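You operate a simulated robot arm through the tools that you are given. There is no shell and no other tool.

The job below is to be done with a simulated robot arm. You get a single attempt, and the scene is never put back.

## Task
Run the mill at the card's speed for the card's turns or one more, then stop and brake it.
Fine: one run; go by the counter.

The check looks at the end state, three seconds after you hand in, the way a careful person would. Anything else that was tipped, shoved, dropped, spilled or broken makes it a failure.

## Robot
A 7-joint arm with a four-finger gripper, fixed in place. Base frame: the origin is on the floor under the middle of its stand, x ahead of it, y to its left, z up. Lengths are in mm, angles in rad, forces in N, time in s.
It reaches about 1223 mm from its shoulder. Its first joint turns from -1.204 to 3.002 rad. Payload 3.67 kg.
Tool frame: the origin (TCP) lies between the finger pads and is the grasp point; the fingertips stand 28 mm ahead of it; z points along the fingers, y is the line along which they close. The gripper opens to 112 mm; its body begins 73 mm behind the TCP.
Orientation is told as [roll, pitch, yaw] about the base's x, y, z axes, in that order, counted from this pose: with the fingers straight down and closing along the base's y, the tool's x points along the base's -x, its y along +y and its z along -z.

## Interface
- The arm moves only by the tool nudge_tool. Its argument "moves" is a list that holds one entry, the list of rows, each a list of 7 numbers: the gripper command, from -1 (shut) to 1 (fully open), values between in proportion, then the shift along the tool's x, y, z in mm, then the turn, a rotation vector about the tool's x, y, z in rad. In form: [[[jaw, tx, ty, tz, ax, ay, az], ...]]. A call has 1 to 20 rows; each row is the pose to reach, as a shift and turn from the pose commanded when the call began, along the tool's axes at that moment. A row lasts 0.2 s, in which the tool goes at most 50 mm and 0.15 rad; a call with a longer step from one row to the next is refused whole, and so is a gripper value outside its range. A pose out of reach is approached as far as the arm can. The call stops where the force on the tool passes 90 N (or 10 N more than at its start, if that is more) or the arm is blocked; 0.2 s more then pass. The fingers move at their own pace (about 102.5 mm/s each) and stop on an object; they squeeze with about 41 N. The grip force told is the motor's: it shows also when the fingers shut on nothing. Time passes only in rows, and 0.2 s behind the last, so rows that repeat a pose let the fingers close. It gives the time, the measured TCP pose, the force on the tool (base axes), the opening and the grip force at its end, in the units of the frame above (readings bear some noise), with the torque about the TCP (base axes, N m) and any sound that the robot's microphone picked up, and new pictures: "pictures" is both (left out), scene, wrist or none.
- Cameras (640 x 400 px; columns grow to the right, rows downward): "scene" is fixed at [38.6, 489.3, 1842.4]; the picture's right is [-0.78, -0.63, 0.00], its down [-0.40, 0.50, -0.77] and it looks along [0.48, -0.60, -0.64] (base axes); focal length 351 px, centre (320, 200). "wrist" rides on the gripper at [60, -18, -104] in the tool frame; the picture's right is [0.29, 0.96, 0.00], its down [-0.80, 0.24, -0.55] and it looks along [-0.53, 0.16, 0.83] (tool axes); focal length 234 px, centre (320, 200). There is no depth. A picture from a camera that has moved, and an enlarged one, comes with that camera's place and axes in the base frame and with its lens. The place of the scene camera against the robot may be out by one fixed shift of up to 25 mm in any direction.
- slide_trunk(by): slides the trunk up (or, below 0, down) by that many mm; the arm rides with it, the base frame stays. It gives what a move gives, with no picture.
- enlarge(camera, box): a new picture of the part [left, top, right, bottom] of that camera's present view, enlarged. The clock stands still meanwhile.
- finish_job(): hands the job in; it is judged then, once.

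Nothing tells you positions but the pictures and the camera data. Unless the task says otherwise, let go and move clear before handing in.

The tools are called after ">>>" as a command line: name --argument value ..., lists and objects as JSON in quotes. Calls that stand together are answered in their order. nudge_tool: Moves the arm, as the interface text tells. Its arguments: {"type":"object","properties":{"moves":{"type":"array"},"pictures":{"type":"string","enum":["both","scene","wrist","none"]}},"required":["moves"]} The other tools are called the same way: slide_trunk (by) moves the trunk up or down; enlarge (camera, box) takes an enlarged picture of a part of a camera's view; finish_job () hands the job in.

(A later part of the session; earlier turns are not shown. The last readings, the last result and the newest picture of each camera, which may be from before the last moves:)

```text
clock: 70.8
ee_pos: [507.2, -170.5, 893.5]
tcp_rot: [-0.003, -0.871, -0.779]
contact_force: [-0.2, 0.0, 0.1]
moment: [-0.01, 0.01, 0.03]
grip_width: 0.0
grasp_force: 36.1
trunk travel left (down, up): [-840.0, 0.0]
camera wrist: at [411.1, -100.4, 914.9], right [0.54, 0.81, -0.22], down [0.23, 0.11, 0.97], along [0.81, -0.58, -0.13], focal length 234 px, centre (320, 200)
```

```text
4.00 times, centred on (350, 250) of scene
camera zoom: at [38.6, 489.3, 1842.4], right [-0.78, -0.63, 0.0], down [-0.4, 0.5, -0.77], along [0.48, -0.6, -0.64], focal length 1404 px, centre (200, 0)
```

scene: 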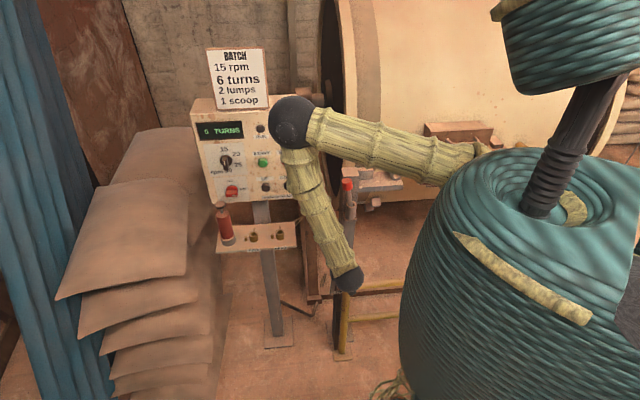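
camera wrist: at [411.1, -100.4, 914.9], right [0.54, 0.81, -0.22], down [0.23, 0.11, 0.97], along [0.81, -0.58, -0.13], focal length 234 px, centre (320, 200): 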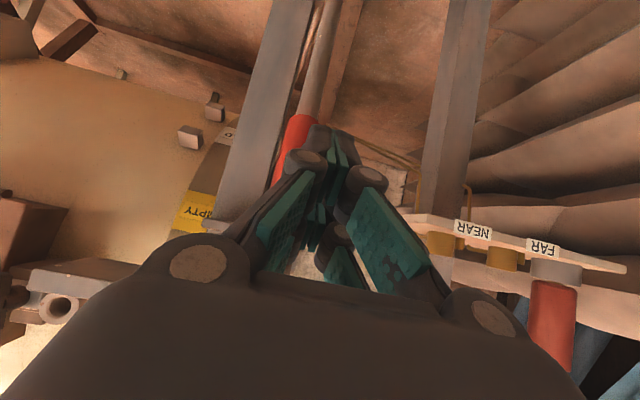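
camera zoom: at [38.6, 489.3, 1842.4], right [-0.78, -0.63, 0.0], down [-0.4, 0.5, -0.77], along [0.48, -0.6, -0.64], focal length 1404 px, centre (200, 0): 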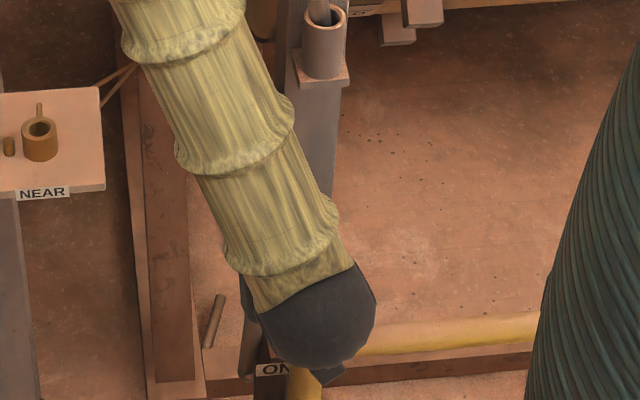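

Fingers are just in front of the handle. I'll push it inward in small steps, watching the force for the stop.

>>> nudge_tool --moves '[[[-1, -6.4, 0, 7.7, 0, 0, 0], [-1, -12.8, 0, 15.4, 0, 0, 0], [-1, -19.2, 0, 23, 0, 0, 0], [-1, -25.6, 0, 30.7, 0, 0, 0], [-1, -32, 0, 38.4, 0, 0, 0], [-1, -38.5, 0, 46, 0, 0, 0]]]' --pictures "both"

>>> enlarge --camera "wrist" --box '[200, 0, 440, 200]'

```text
clock: 72.2
ee_pos: [551.7, -212.5, 893.2]
tcp_rot: [-0.003, -0.869, -0.78]
contact_force: [-1.0, 6.7, 1.6]
moment: [-0.08, -0.04, 0.09]
grip_width: 0.0
grasp_force: 35.7
trunk travel left (down, up): [-840.0, 0.0]
camera wrist: at [453.9, -142.4, 914.3], right [0.54, 0.81, -0.22], down [0.23, 0.11, 0.97], along [0.81, -0.58, -0.13], focal length 234 px, centre (320, 200)
```

scene: 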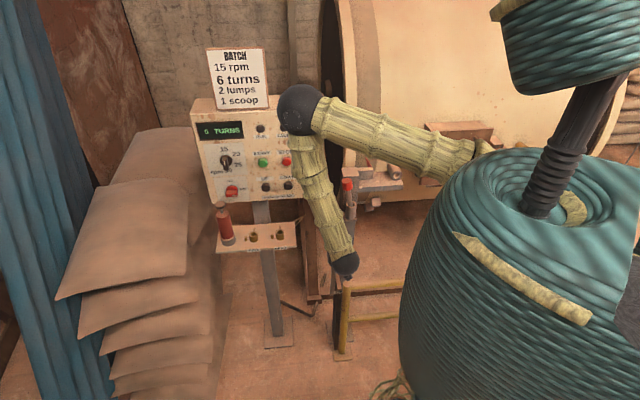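
wrist: 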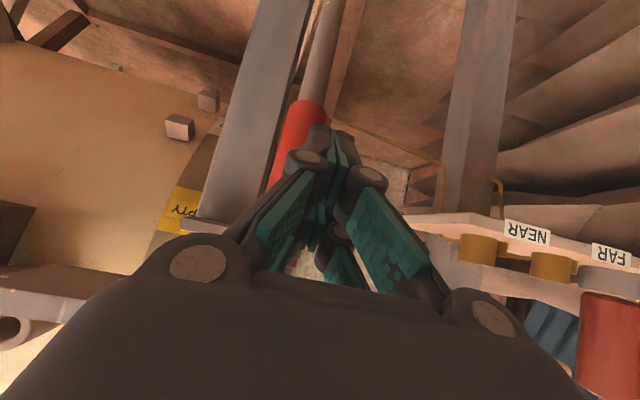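

```text
2.00 times, centred on (320, 100) of wrist
camera zoom: at [453.9, -142.4, 914.3], right [0.54, 0.81, -0.22], down [0.23, 0.11, 0.97], along [0.81, -0.58, -0.13], focal length 468 px, centre (320, 400)
```

zoom: 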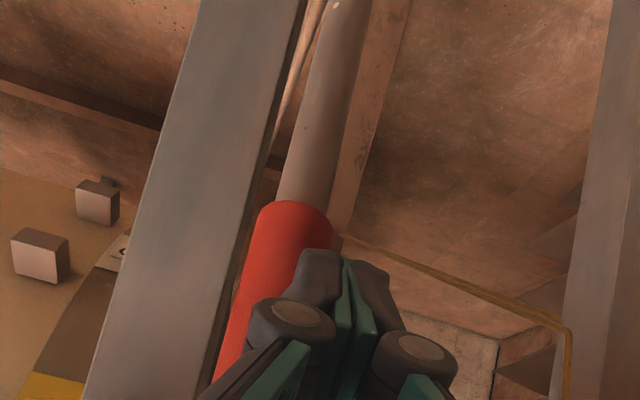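

>>> nudge_tool --moves '[[[-1, -6.4, -1, 7.7, 0, 0, 0], [-1, -12.8, -2, 15.4, 0, 0, 0], [-1, -19.2, -2, 23, 0, 0, 0], [-1, -25.6, -2, 30.7, 0, 0, 0]]]' --pictures "both"

>>> enlarge --camera "wrist" --box '[200, 0, 440, 200]'

>>> enlarge --camera "scene" --box '[290, 180, 410, 300]'

```text
clock: 73.2
ee_pos: [577.2, -243.6, 891.7]
tcp_rot: [-0.003, -0.869, -0.781]
contact_force: [-2.2, 3.3, 0.7]
moment: [-0.03, -0.03, 0.02]
grip_width: 0.0
grasp_force: 35.9
trunk travel left (down, up): [-840.0, 0.0]
camera wrist: at [480.3, -172.6, 913.9], right [0.54, 0.81, -0.22], down [0.24, 0.11, 0.97], along [0.81, -0.58, -0.13], focal length 234 px, centre (320, 200)
```

scene: 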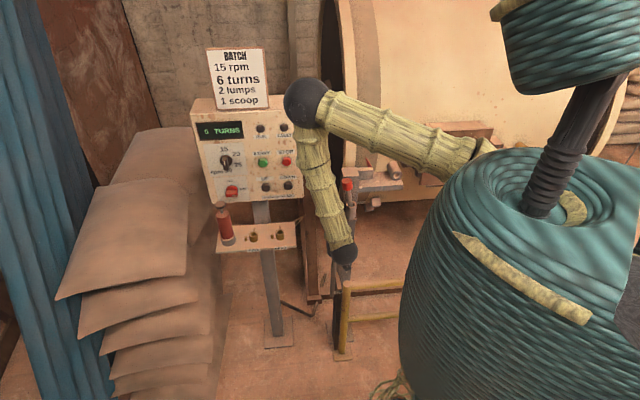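
wrist: 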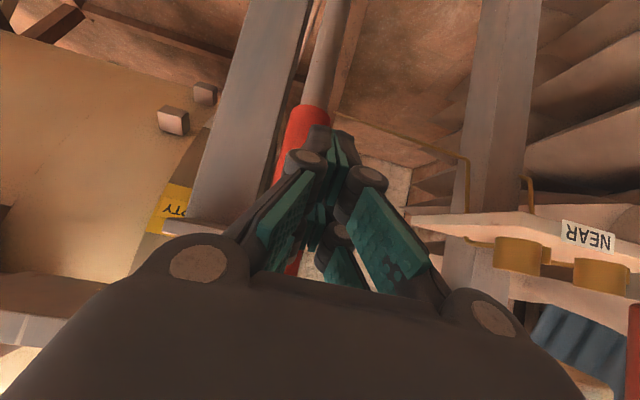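

```text
2.00 times, centred on (320, 100) of wrist
camera zoom: at [480.3, -172.6, 913.9], right [0.54, 0.81, -0.22], down [0.24, 0.11, 0.97], along [0.81, -0.58, -0.13], focal length 468 px, centre (320, 400)
```

zoom: 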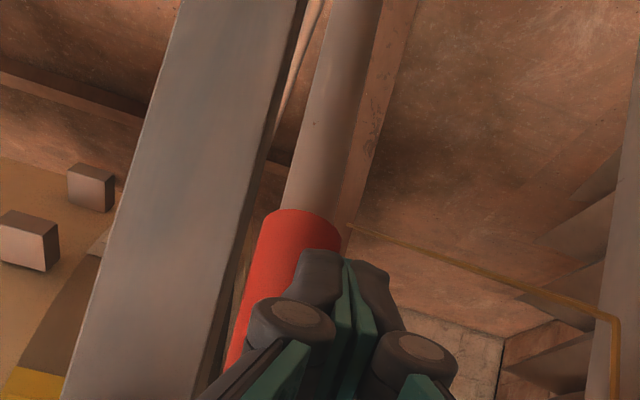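

```text
3.33 times, centred on (350, 240) of scene
camera zoom: at [38.6, 489.3, 1842.4], right [-0.78, -0.63, 0.0], down [-0.4, 0.5, -0.77], along [0.48, -0.6, -0.64], focal length 1170 px, centre (220, 67)
```

zoom: 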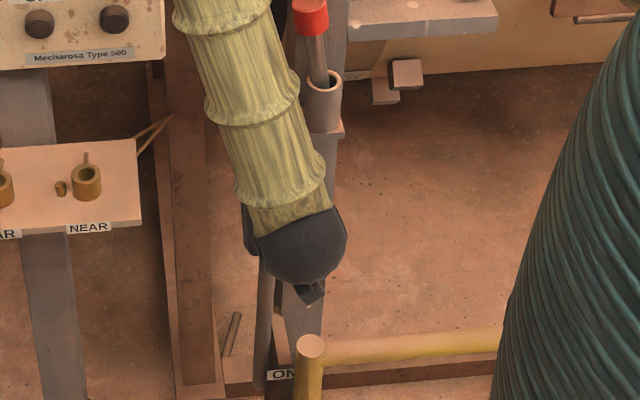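

The lever keeps moving inward with almost no resistance. I'll keep going in small steps toward upright, nudging slightly left for clearance from the post.

>>> nudge_tool --moves '[[[-1, -5, 2, 6, 0, 0, 0], [-1, -10, 4, 12, 0, 0, 0], [-1, -15, 4, 18, 0, 0, 0], [-1, -20, 4, 24, 0, 0, 0], [-1, -25, 4, 30, 0, 0, 0]]]' --pictures "both"

>>> enlarge --camera "wrist" --box '[200, 0, 440, 200]'

>>> enlarge --camera "scene" --box '[290, 180, 410, 300]'

```text
clock: 74.3
ee_pos: [608.2, -267.2, 893.1]
tcp_rot: [-0.002, -0.869, -0.779]
contact_force: [-1.2, 5.9, 3.3]
moment: [-0.11, -0.03, 0.1]
grip_width: 0.0
grasp_force: 35.5
trunk travel left (down, up): [-840.0, 0.0]
camera wrist: at [511.1, -196.7, 913.8], right [0.54, 0.81, -0.22], down [0.23, 0.11, 0.97], along [0.81, -0.58, -0.13], focal length 234 px, centre (320, 200)
```

scene: 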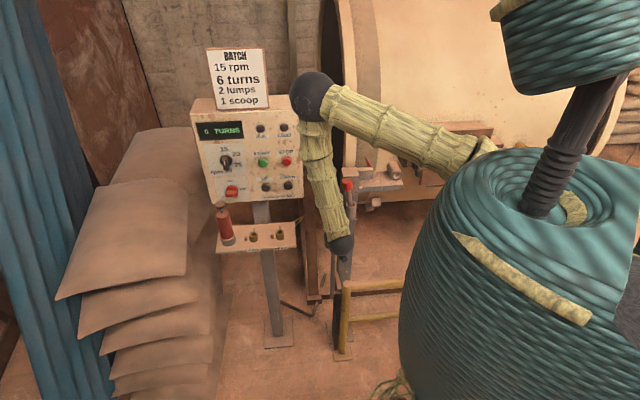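
wrist: 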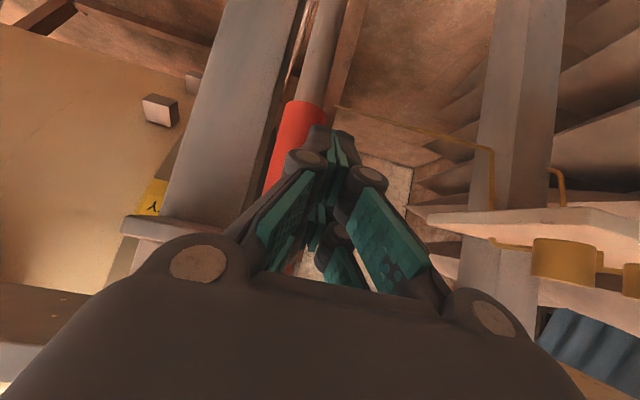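

```text
2.00 times, centred on (320, 100) of wrist
camera zoom: at [511.1, -196.7, 913.8], right [0.54, 0.81, -0.22], down [0.23, 0.11, 0.97], along [0.81, -0.58, -0.13], focal length 468 px, centre (320, 400)
```

zoom: 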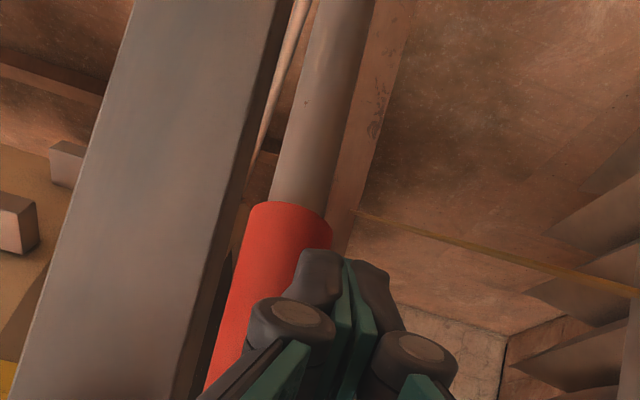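

```text
3.33 times, centred on (350, 240) of scene
camera zoom: at [38.6, 489.3, 1842.4], right [-0.78, -0.63, 0.0], down [-0.4, 0.5, -0.77], along [0.48, -0.6, -0.64], focal length 1170 px, centre (220, 67)
```

zoom: 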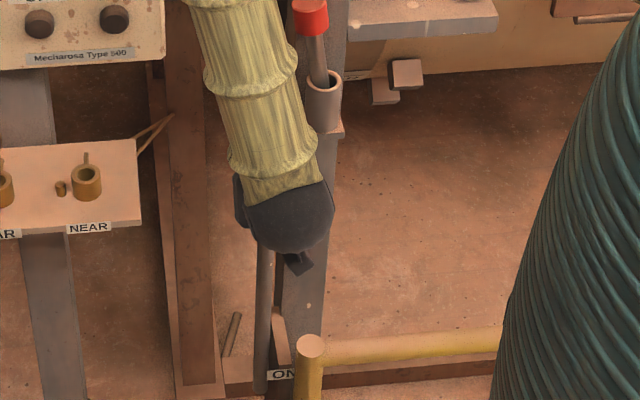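

>>> nudge_tool --moves '[[[-1, -4, 1, 5, 0, 0, 0], [-1, -8, 2, 10, 0, 0, 0], [-1, -12, 2, 15, 0, 0, 0], [-1, -16, 2, 19, 0, 0, 0]]]' --pictures "wrist"

>>> enlarge --camera "wrist" --box '[200, 0, 440, 200]'

>>> enlarge --camera "scene" --box '[300, 180, 400, 300]'

```text
clock: 75.3
ee_pos: [626.8, -283.0, 893.0]
tcp_rot: [-0.005, -0.869, -0.779]
contact_force: [-0.9, 4.9, -2.5]
moment: [0.05, 0.02, 0.08]
grip_width: 0.0
grasp_force: 36.0
trunk travel left (down, up): [-840.0, 0.0]
camera wrist: at [530.6, -213.1, 913.7], right [0.54, 0.81, -0.22], down [0.24, 0.11, 0.97], along [0.81, -0.58, -0.13], focal length 234 px, centre (320, 200)
```

wrist: 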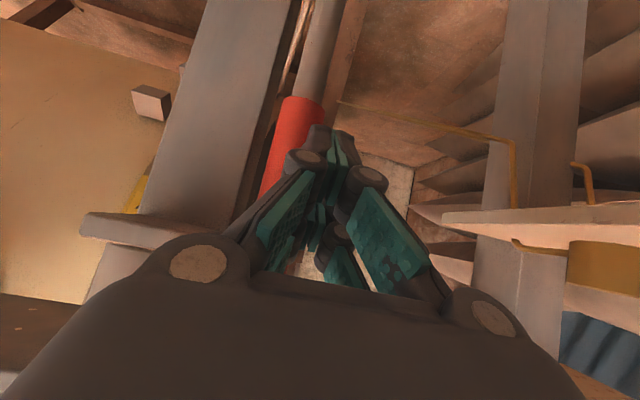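

```text
2.00 times, centred on (320, 100) of wrist
camera zoom: at [530.6, -213.1, 913.7], right [0.54, 0.81, -0.22], down [0.24, 0.11, 0.97], along [0.81, -0.58, -0.13], focal length 468 px, centre (320, 400)
```

zoom: 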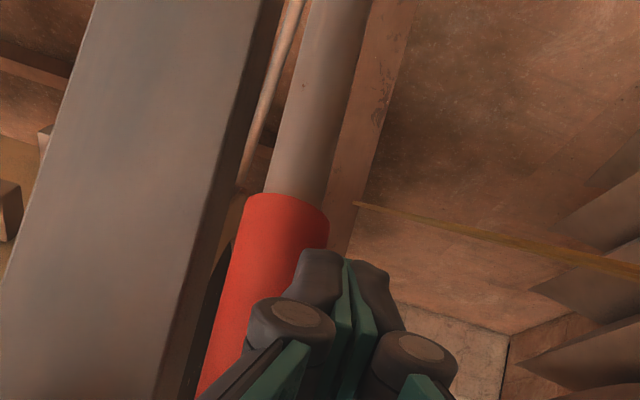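

```text
3.33 times, centred on (350, 240) of scene
camera zoom: at [38.6, 489.3, 1842.4], right [-0.78, -0.63, 0.0], down [-0.4, 0.5, -0.77], along [0.48, -0.6, -0.64], focal length 1170 px, centre (220, 67)
```

zoom: 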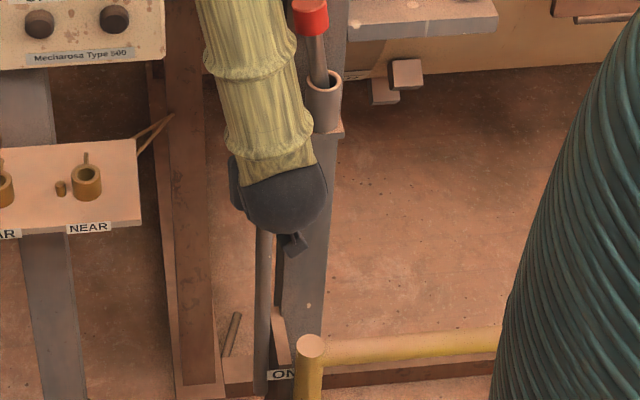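

The handle is upright now with a clear gap to the post, and it still hasn't met a stop. I'll level the hand (so its body stays clear of the post) and continue pushing gently to find the end of travel.

>>> nudge_tool --moves '[[[-1, 11, 0, -13, 0, 0, 0], [-1, 21, 0, -25, 0, -0.14, 0], [-1, 21, 0, -25, 0, -0.28, 0], [-1, 21, 0, -25, 0, -0.42, 0], [-1, 21, 0, -25, 0, -0.56, 0], [-1, 21, 0, -25, 0, -0.67, 0]]]' --pictures "both"

>>> enlarge --camera "scene" --box '[290, 180, 410, 300]'

```text
clock: 76.8
ee_pos: [603.4, -259.9, 892.1]
tcp_rot: [-0.075, -1.541, -0.706]
contact_force: [0.8, 0.0, 0.9]
moment: [0.03, -0.03, 0.01]
grip_width: 0.1
grasp_force: 35.8
trunk travel left (down, up): [-840.0, 0.0]
camera wrist: at [515.9, -198.8, 835.6], right [0.67, 0.68, -0.29], down [-0.21, 0.55, 0.81], along [0.71, -0.48, 0.51], focal length 234 px, centre (320, 200)
```

scene: 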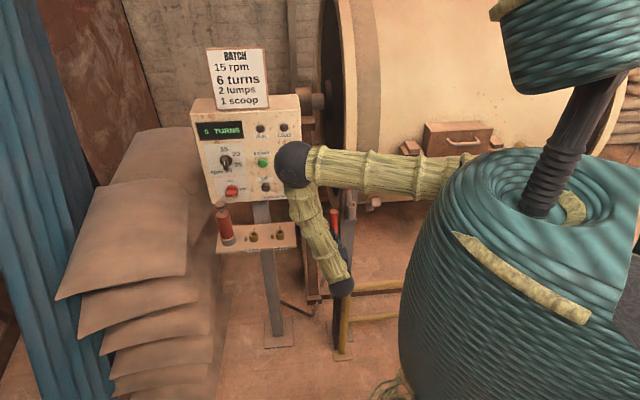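
wrist: 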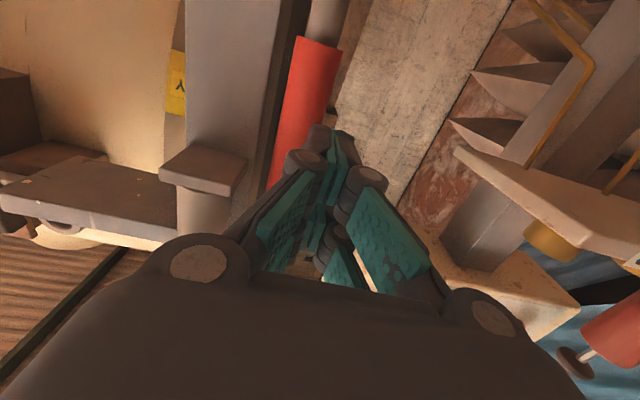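

```text
3.33 times, centred on (350, 240) of scene
camera zoom: at [38.6, 489.3, 1842.4], right [-0.78, -0.63, 0.0], down [-0.4, 0.5, -0.77], along [0.48, -0.6, -0.64], focal length 1170 px, centre (220, 67)
```

zoom: 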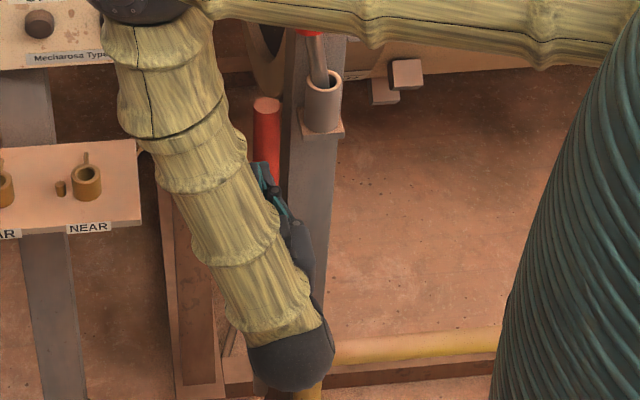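

>>> nudge_tool --moves '[[[-1, 0, 0, 12, 0, 0, 0], [-1, 0, 0, 24, 0, 0, 0], [-1, 0, 0, 36, 0, 0, 0], [-1, 0, 0, 46, 0, 0, 0], [-1, 0, 0, 54, 0, 0, 0], [-1, 0, 0, 62, 0, 0, 0]]]' --pictures "both"

>>> enlarge --camera "scene" --box '[290, 180, 410, 300]'

>>> enlarge --camera "wrist" --box '[180, 0, 440, 200]'

```text
clock: 78.2
ee_pos: [647.6, -303.2, 890.7]
tcp_rot: [-0.054, -1.539, -0.728]
contact_force: [1.1, 7.2, -2.7]
moment: [0.25, 0.04, 0.08]
grip_width: 0.0
grasp_force: 35.7
trunk travel left (down, up): [-840.0, 0.0]
camera wrist: at [559.8, -242.0, 833.7], right [0.67, 0.69, -0.29], down [-0.2, 0.54, 0.81], along [0.72, -0.48, 0.5], focal length 234 px, centre (320, 200)
```

scene: 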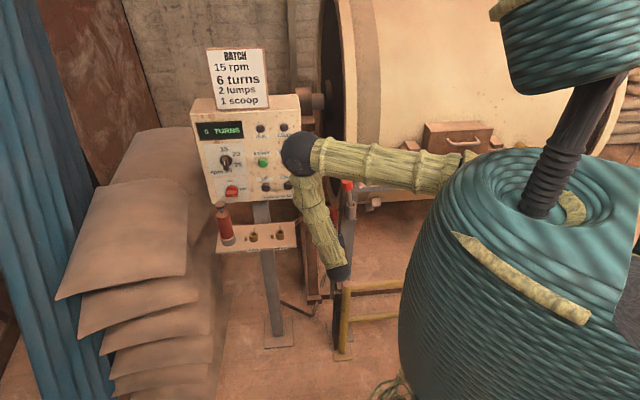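
wrist: 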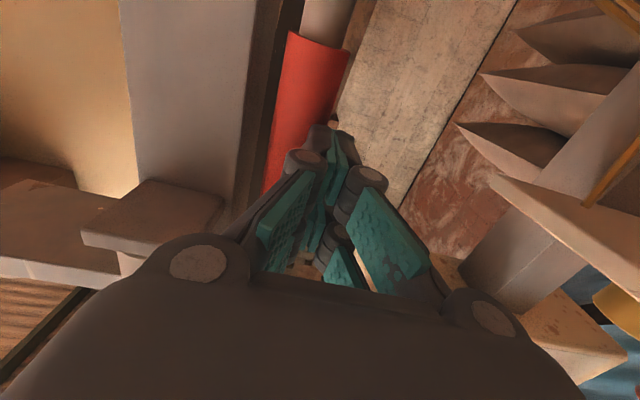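

```text
3.33 times, centred on (350, 240) of scene
camera zoom: at [38.6, 489.3, 1842.4], right [-0.78, -0.63, 0.0], down [-0.4, 0.5, -0.77], along [0.48, -0.6, -0.64], focal length 1170 px, centre (220, 67)
```

zoom: 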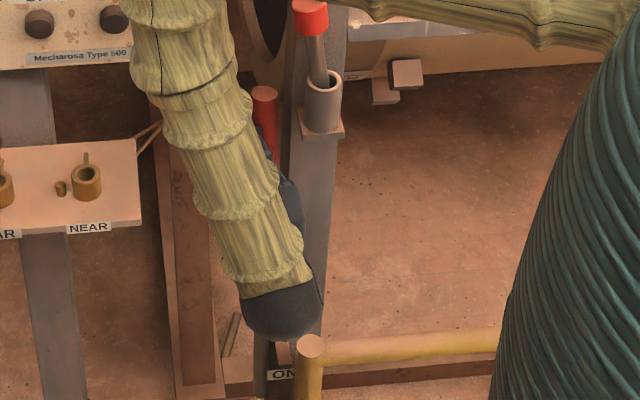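

```text
2.00 times, centred on (310, 100) of wrist
camera zoom: at [559.8, -242.0, 833.7], right [0.67, 0.69, -0.29], down [-0.2, 0.54, 0.81], along [0.72, -0.48, 0.5], focal length 468 px, centre (340, 400)
```

zoom: 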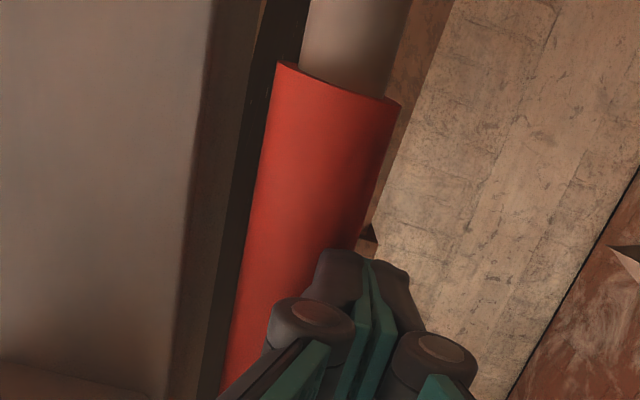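

>>> nudge_tool --moves '[[[-1, 0, 1, 7, 0, 0, 0], [-1, 0, 1, 14, 0, 0, 0], [-1, 0, 1, 20, 0, 0, 0], [-1, 0, 1, 26, 0, 0, 0]]]' --pictures "both"

>>> enlarge --camera "scene" --box '[290, 180, 410, 300]'

>>> enlarge --camera "wrist" --box '[180, 0, 440, 200]'

```text
clock: 79.2
ee_pos: [666.6, -321.7, 891.6]
tcp_rot: [-0.059, -1.538, -0.725]
contact_force: [-2.0, 4.1, -2.1]
moment: [0.19, 0.06, 0.05]
grip_width: 0.0
grasp_force: 35.6
trunk travel left (down, up): [-840.0, 0.0]
camera wrist: at [578.9, -260.2, 833.6], right [0.67, 0.69, -0.29], down [-0.21, 0.54, 0.81], along [0.72, -0.48, 0.5], focal length 234 px, centre (320, 200)
```

scene: 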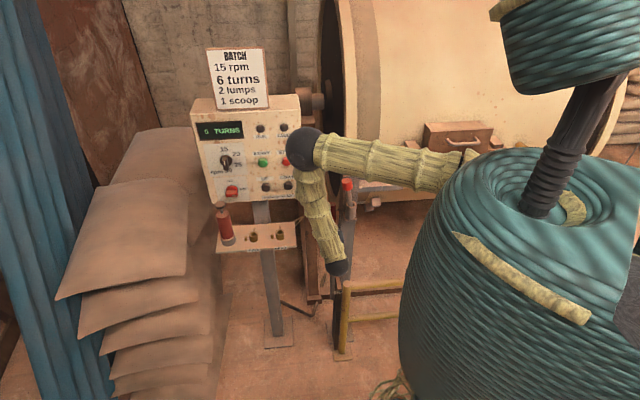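
wrist: 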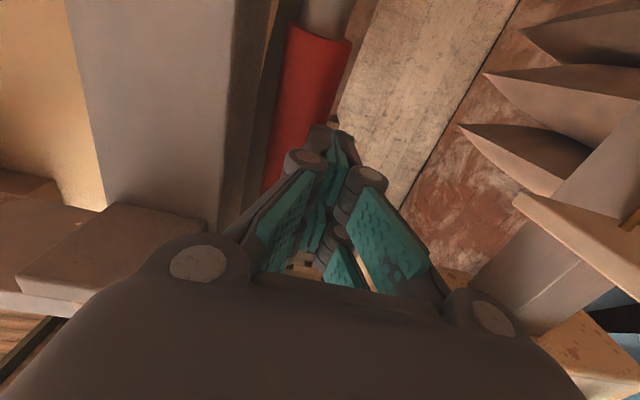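

```text
3.33 times, centred on (350, 240) of scene
camera zoom: at [38.6, 489.3, 1842.4], right [-0.78, -0.63, 0.0], down [-0.4, 0.5, -0.77], along [0.48, -0.6, -0.64], focal length 1170 px, centre (220, 67)
```

zoom: 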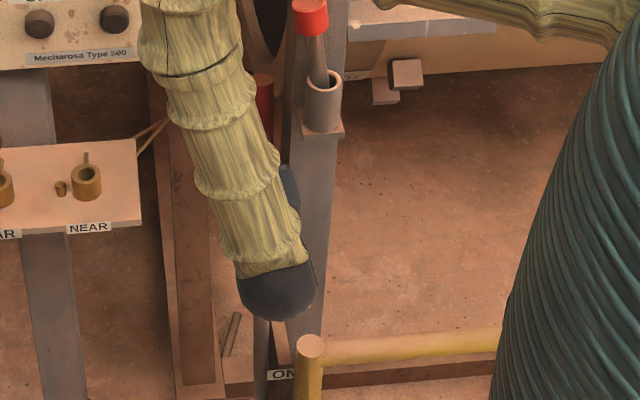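

```text
2.00 times, centred on (310, 100) of wrist
camera zoom: at [578.9, -260.2, 833.6], right [0.67, 0.69, -0.29], down [-0.21, 0.54, 0.81], along [0.72, -0.48, 0.5], focal length 468 px, centre (340, 400)
```

zoom: 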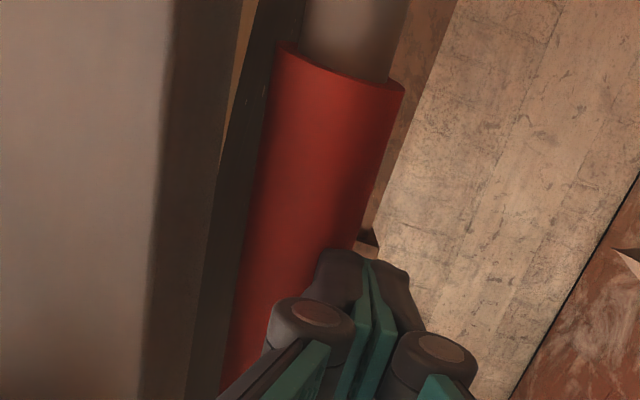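

There's still no stop, so the lever has a long throw. I'll back out and switch to fingers pointing mostly down: in that pose the hand fits in the corridor left of the post and can both push and hook the handle anywhere along its arc.

>>> nudge_tool --moves '[[[-1, 0, 2, -35, 0, 0, 0], [-1, 0, 4, -70, 0, 0, 0], [-1, 0, 6, -105, 0, 0, 0], [-1, -10, 6, -140, 0, 0, 0], [-1, -25, 6, -150, 0, 0.14, 0], [-1, -40, 6, -150, 0, 0.28, 0], [-1, -55, 6, -150, 0, 0.42, 0], [-1, -70, 6, -150, 0, 0.56, 0], [-1, -85, 6, -150, 0, 0.7, 0], [-1, -100, 6, -150, 0, 0.84, 0], [-1, -110, 6, -150, 0, 0.98, 0], [-1, -110, 6, -150, 0, 1.02, 0]]]' --pictures "both"

>>> enlarge --camera "scene" --box '[270, 150, 410, 300]'

```text
clock: 81.8
ee_pos: [566.4, -211.6, 1004.2]
tcp_rot: [-0.002, -0.515, -0.78]
contact_force: [0.3, 0.6, 0.4]
moment: [0.0, 0.01, -0.03]
grip_width: 0.4
grasp_force: 35.5
trunk travel left (down, up): [-840.0, 0.0]
camera wrist: at [480.8, -153.2, 1064.8], right [0.5, 0.86, -0.14], down [0.47, -0.12, 0.88], along [0.73, -0.5, -0.46], focal length 234 px, centre (320, 200)
```

scene: 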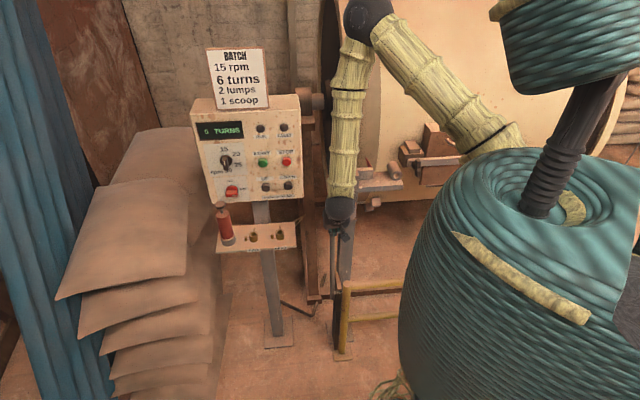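
wrist: 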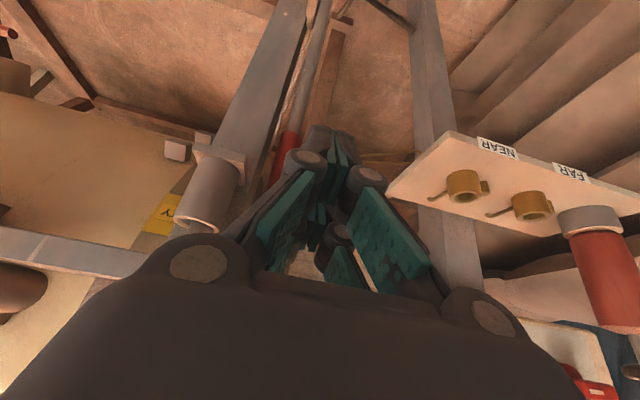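

```text
2.67 times, centred on (340, 225) of scene
camera zoom: at [38.6, 489.3, 1842.4], right [-0.78, -0.63, 0.0], down [-0.4, 0.5, -0.77], along [0.48, -0.6, -0.64], focal length 936 px, centre (267, 133)
```

zoom: 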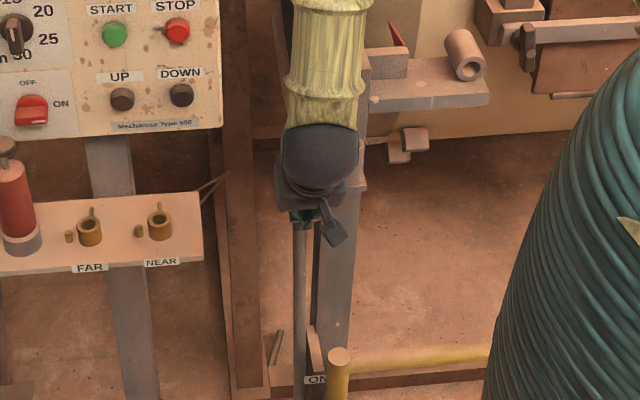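

I'll use the right-hand finger pair as a hook: with the gripper part-open and the hand shifted left, its body keeps clear of the pin and post. First I'll use it to push the lever further in, in steps.

>>> nudge_tool --moves '[[[0.14, 0, 12, 0, 0, 0, 0], [0.14, 0, 24, 10, 0, 0, 0], [0.14, -9, 24, 40, 0, 0, 0], [0.14, -18, 24, 70, 0, 0, 0], [0.14, -27, 24, 100, 0, 0, 0], [0.14, -34.5, 24, 121.7, 0, 0, 0]]]' --pictures "both"

>>> enlarge --camera "wrist" --box '[160, 20, 440, 240]'

>>> enlarge --camera "scene" --box '[270, 150, 410, 300]'

```text
clock: 83.2
ee_pos: [648.3, -260.9, 915.4]
tcp_rot: [-0.003, -0.519, -0.782]
contact_force: [0.4, -1.0, -0.8]
moment: [0.0, 0.04, -0.02]
grip_width: 63.6
grasp_force: 0.1
trunk travel left (down, up): [-840.0, 0.0]
camera wrist: at [561.9, -201.2, 976.2], right [0.5, 0.85, -0.14], down [0.47, -0.12, 0.88], along [0.73, -0.5, -0.46], focal length 234 px, centre (320, 200)
```

scene: 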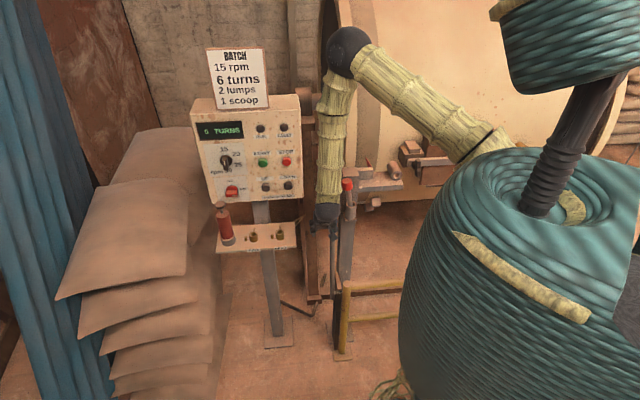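
wrist: 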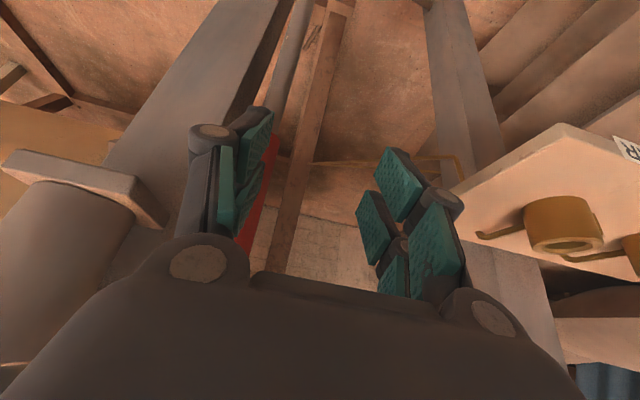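

```text
1.82 times, centred on (300, 130) of wrist
camera zoom: at [561.9, -201.2, 976.2], right [0.5, 0.85, -0.14], down [0.47, -0.12, 0.88], along [0.73, -0.5, -0.46], focal length 426 px, centre (356, 327)
```

zoom: 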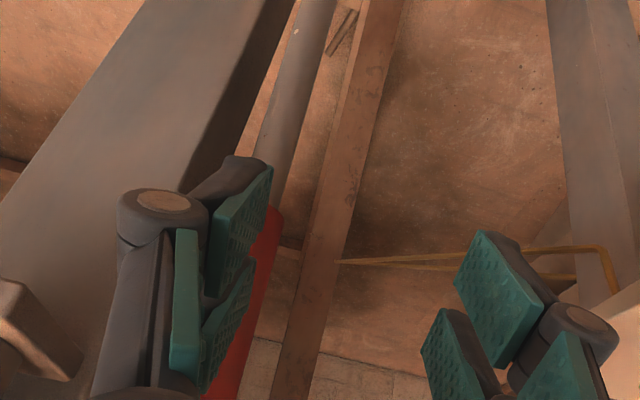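

```text
2.67 times, centred on (340, 225) of scene
camera zoom: at [38.6, 489.3, 1842.4], right [-0.78, -0.63, 0.0], down [-0.4, 0.5, -0.77], along [0.48, -0.6, -0.64], focal length 936 px, centre (267, 133)
```

zoom: 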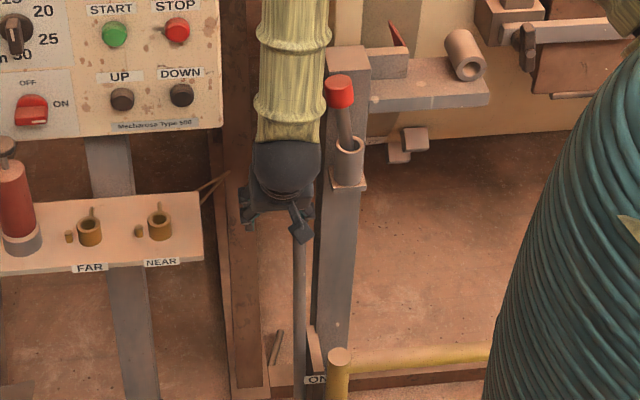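

>>> nudge_tool --moves '[[[0.14, -13, 0, 7.4, 0, 0, 0], [0.14, -26, 0, 14.9, 0, 0, 0], [0.14, -39, 0, 22.3, 0, 0, 0], [0.14, -48, 0, 27.4, 0, 0, 0], [0.14, -56, 0, 32, 0, 0, 0], [0.14, -64, 0, 36.6, 0, 0, 0], [0.14, -72, 0, 41.1, 0, 0, 0]]]' --pictures "both"

>>> enlarge --camera "wrist" --box '[160, 20, 440, 240]'

>>> enlarge --camera "scene" --box '[270, 150, 410, 300]'

```text
clock: 84.8
ee_pos: [707.7, -319.2, 916.2]
tcp_rot: [-0.002, -0.52, -0.782]
contact_force: [0.5, 5.8, -2.8]
moment: [0.04, -0.05, -0.06]
grip_width: 67.3
grasp_force: 0.1
trunk travel left (down, up): [-840.0, 0.0]
camera wrist: at [622.0, -260.2, 976.0], right [0.5, 0.85, -0.15], down [0.47, -0.12, 0.88], along [0.73, -0.5, -0.46], focal length 234 px, centre (320, 200)
```

scene: 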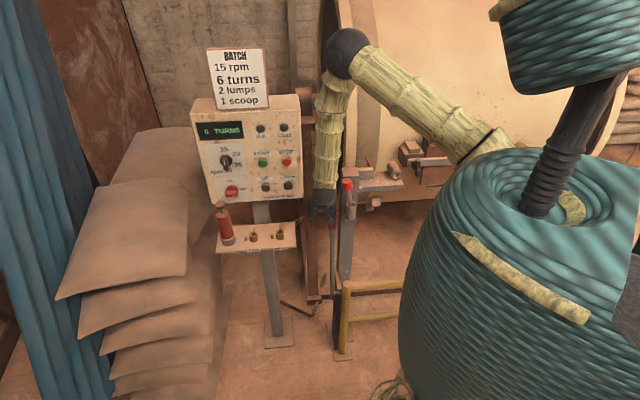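
wrist: 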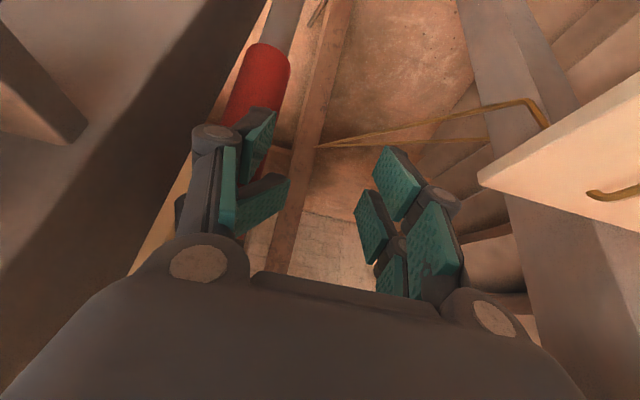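

```text
1.82 times, centred on (300, 130) of wrist
camera zoom: at [622.0, -260.2, 976.0], right [0.5, 0.85, -0.15], down [0.47, -0.12, 0.88], along [0.73, -0.5, -0.46], focal length 426 px, centre (356, 327)
```

zoom: 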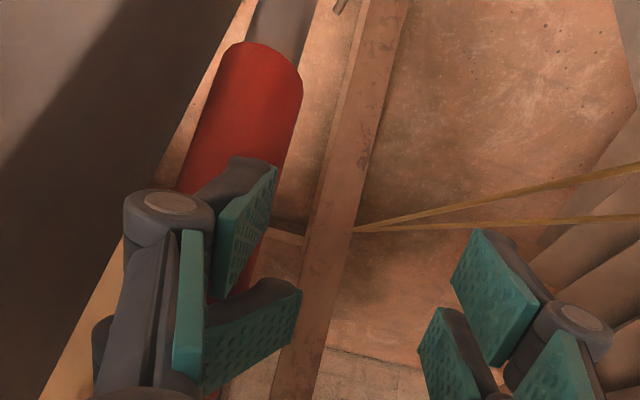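

```text
2.67 times, centred on (340, 225) of scene
camera zoom: at [38.6, 489.3, 1842.4], right [-0.78, -0.63, 0.0], down [-0.4, 0.5, -0.77], along [0.48, -0.6, -0.64], focal length 936 px, centre (267, 133)
```

zoom: 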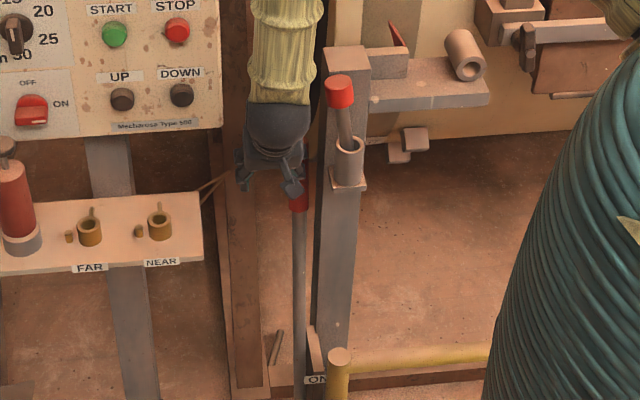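

The open finger just flexes sideways instead of pushing, so I'll withdraw and use closed fingers only. First I retreat and look at where the lever is now.

>>> nudge_tool --moves '[[[0.14, 15, 0, -8.5, 0, 0, 0], [0.14, 40, 0, -23, 0, 0, 0], [0.14, 72, 0, -41, 0, 0, 0], [0.14, 100, 0, -70, 0, 0, 0], [0, 125, 0, -105, 0, 0, 0], [-0.5, 150, 0, -140, 0, 0, 0], [-1, 160, 0, -150, 0, 0, 0]]]' --pictures "both"

>>> enlarge --camera "scene" --box '[270, 150, 410, 300]'

>>> enlarge --camera "wrist" --box '[160, 0, 440, 200]'

```text
clock: 86.3
ee_pos: [554.6, -169.1, 966.5]
tcp_rot: [-0.002, -0.519, -0.781]
contact_force: [-0.6, 0.4, -0.6]
moment: [0.02, 0.04, -0.03]
grip_width: 0.1
grasp_force: 35.9
trunk travel left (down, up): [-840.0, 0.0]
camera wrist: at [468.9, -108.7, 1026.1], right [0.5, 0.85, -0.14], down [0.47, -0.12, 0.88], along [0.73, -0.5, -0.46], focal length 234 px, centre (320, 200)
```

scene: 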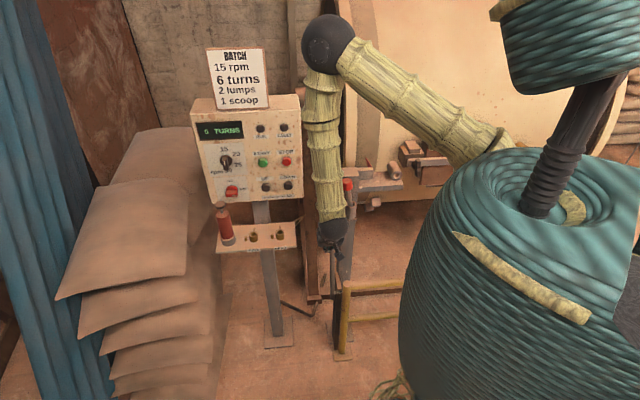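
wrist: 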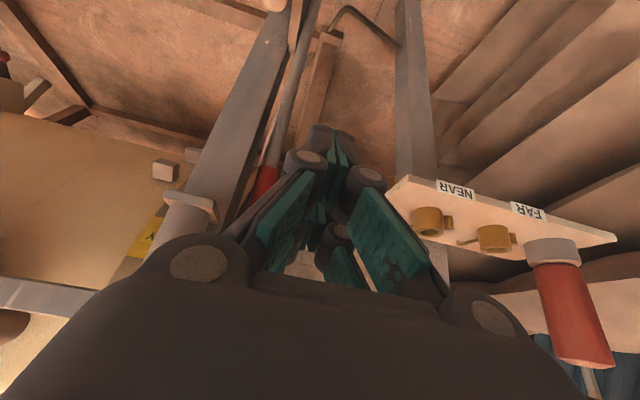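

```text
2.67 times, centred on (340, 225) of scene
camera zoom: at [38.6, 489.3, 1842.4], right [-0.78, -0.63, 0.0], down [-0.4, 0.5, -0.77], along [0.48, -0.6, -0.64], focal length 936 px, centre (267, 133)
```

zoom: 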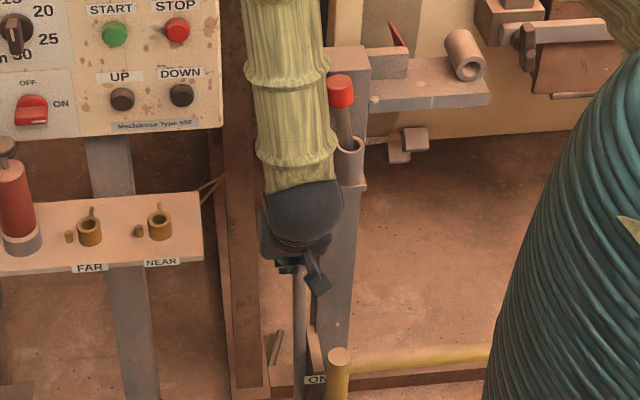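

```text
2.00 times, centred on (300, 100) of wrist
camera zoom: at [468.9, -108.7, 1026.1], right [0.5, 0.85, -0.14], down [0.47, -0.12, 0.88], along [0.73, -0.5, -0.46], focal length 468 px, centre (360, 400)
```

zoom: 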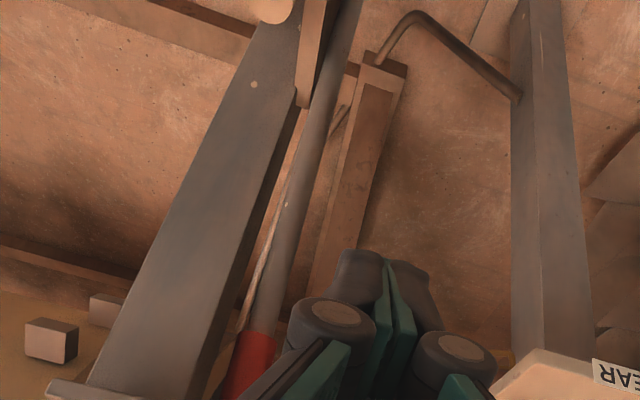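

The lever is about 3° past upright. To release the brake fully, I'll come in again with closed, level fingers angled slightly right (so the hand body clears the post) and push on until it stops.

>>> nudge_tool --moves '[[[-1, 2, -1, 9, 0.024, -0.131, 0.014], [-1, 4, -2, 18, 0.048, -0.262, 0.028], [-1, 6, -4, 27, 0.071, -0.392, 0.041], [-1, 9, -5, 36, 0.095, -0.523, 0.055], [-1, 11, -6, 45, 0.119, -0.654, 0.069], [-1, 13, -8, 54, 0.143, -0.785, 0.083], [-1, 15, -9, 62, 0.166, -0.915, 0.096], [-1, 17, -10, 71, 0.19, -1.046, 0.11]]]' --pictures "both"

```text
clock: 88.2
ee_pos: [563.1, -190.2, 895.4]
tcp_rot: [-1.997, -1.569, 1.003]
contact_force: [0.0, -0.2, 0.1]
moment: [0.02, 0.05, -0.03]
grip_width: 0.0
grasp_force: 35.6
trunk travel left (down, up): [-840.0, 0.0]
camera wrist: at [491.6, -113.8, 836.2], right [0.8, 0.52, -0.29], down [-0.1, 0.6, 0.8], along [0.59, -0.61, 0.53], focal length 234 px, centre (320, 200)
```

scene: 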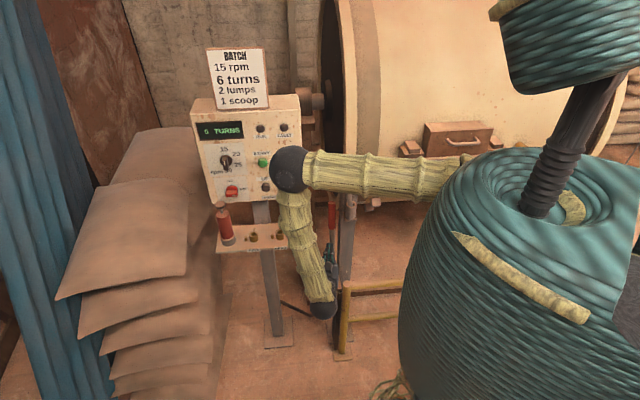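
wrist: 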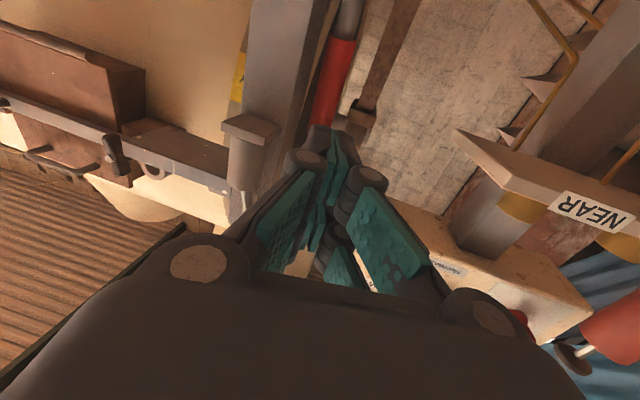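

>>> nudge_tool --moves '[[[-1, 0, 0.5, 35, 0, 0, 0], [-1, 0, 1, 70, 0, 0, 0], [-1, 0, 1.6, 100, 0, 0, 0], [-1, 0, 1.6, 121, 0, 0, 0]]]' --pictures "wrist"

>>> enlarge --camera "wrist" --box '[180, 0, 460, 200]'

```text
clock: 89.2
ee_pos: [631.3, -291.4, 894.5]
tcp_rot: [-0.846, -1.568, -0.143]
contact_force: [0.0, 0.0, 1.1]
moment: [0.01, -0.01, 0.02]
grip_width: 0.0
grasp_force: 35.8
trunk travel left (down, up): [-840.0, 0.0]
camera wrist: at [559.1, -214.5, 835.6], right [0.8, 0.52, -0.29], down [-0.1, 0.59, 0.8], along [0.59, -0.61, 0.53], focal length 234 px, centre (320, 200)
```

wrist: 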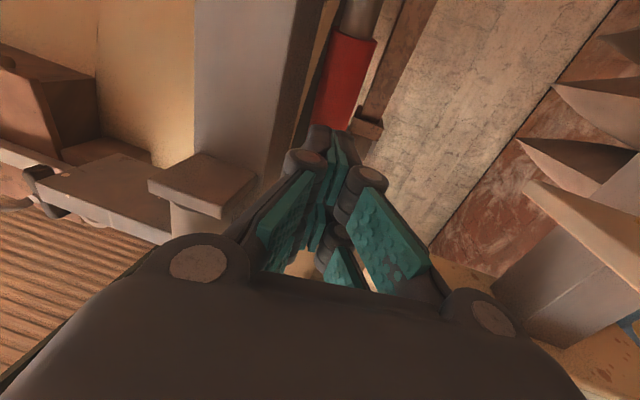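

```text
2.00 times, centred on (320, 100) of wrist
camera zoom: at [559.1, -214.5, 835.6], right [0.8, 0.52, -0.29], down [-0.1, 0.59, 0.8], along [0.59, -0.61, 0.53], focal length 468 px, centre (320, 400)
```

zoom: 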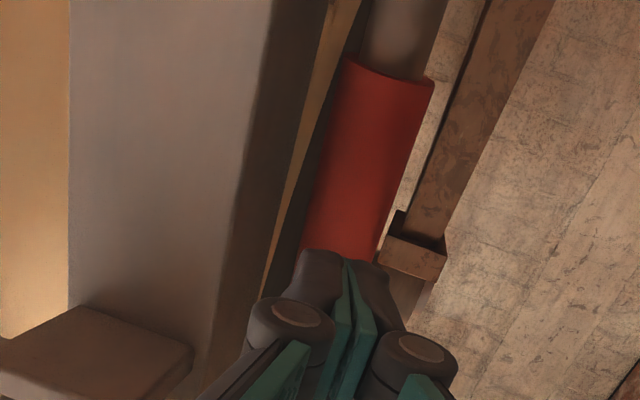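

The fingertips are squarely on the handle now with a clear gap to the post. I'll push inward in steps.

>>> nudge_tool --moves '[[[-1, 0, 2, 9.8, 0, 0, 0], [-1, 0, 4, 19.6, 0, 0, 0], [-1, 0, 6, 29.3, 0, 0, 0], [-1, 0, 8, 39, 0, 0, 0], [-1, 0, 10, 49, 0, 0, 0], [-1, 0, 12, 58.7, 0, 0, 0]]]' --pictures "wrist"

>>> enlarge --camera "wrist" --box '[180, 0, 460, 200]'

>>> enlarge --camera "scene" --box '[270, 150, 410, 300]'

```text
clock: 90.5
ee_pos: [670.1, -328.5, 895.6]
tcp_rot: [-0.964, -1.565, -0.029]
contact_force: [-24.8, 26.3, 1.1]
moment: [0.63, 0.59, -0.4]
grip_width: 0.1
grasp_force: 35.9
trunk travel left (down, up): [-840.0, 0.0]
camera wrist: at [597.6, -253.0, 836.7], right [0.8, 0.52, -0.29], down [-0.1, 0.59, 0.8], along [0.59, -0.61, 0.53], focal length 234 px, centre (320, 200)
```

wrist: 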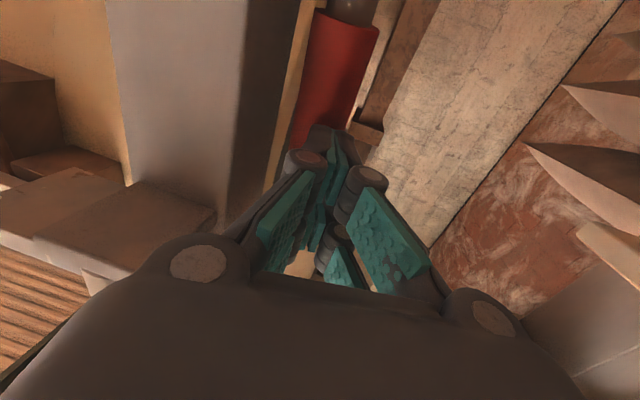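

```text
2.00 times, centred on (320, 100) of wrist
camera zoom: at [597.6, -253.0, 836.7], right [0.8, 0.52, -0.29], down [-0.1, 0.59, 0.8], along [0.59, -0.61, 0.53], focal length 468 px, centre (320, 400)
```

zoom: 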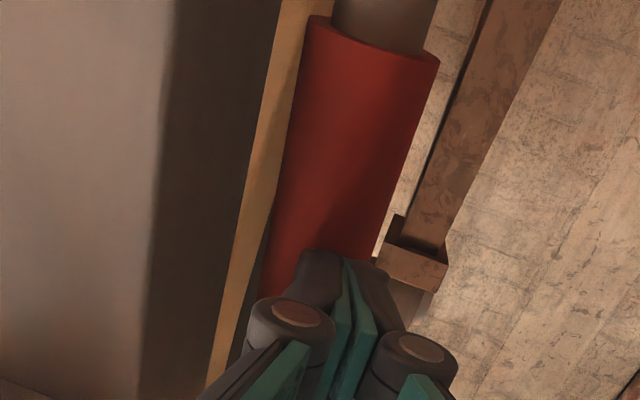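

```text
2.67 times, centred on (340, 225) of scene
camera zoom: at [38.6, 489.3, 1842.4], right [-0.78, -0.63, 0.0], down [-0.4, 0.5, -0.77], along [0.48, -0.6, -0.64], focal length 936 px, centre (267, 133)
```

zoom: 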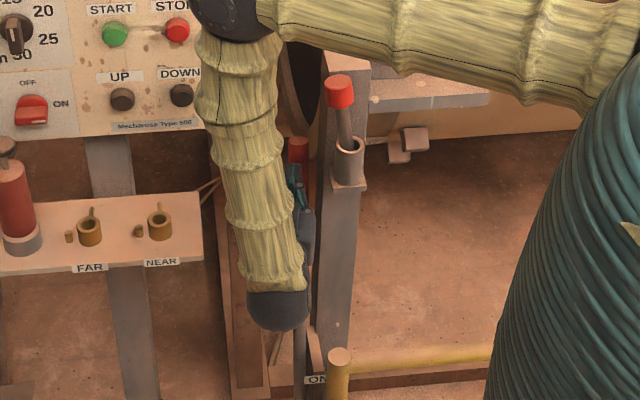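

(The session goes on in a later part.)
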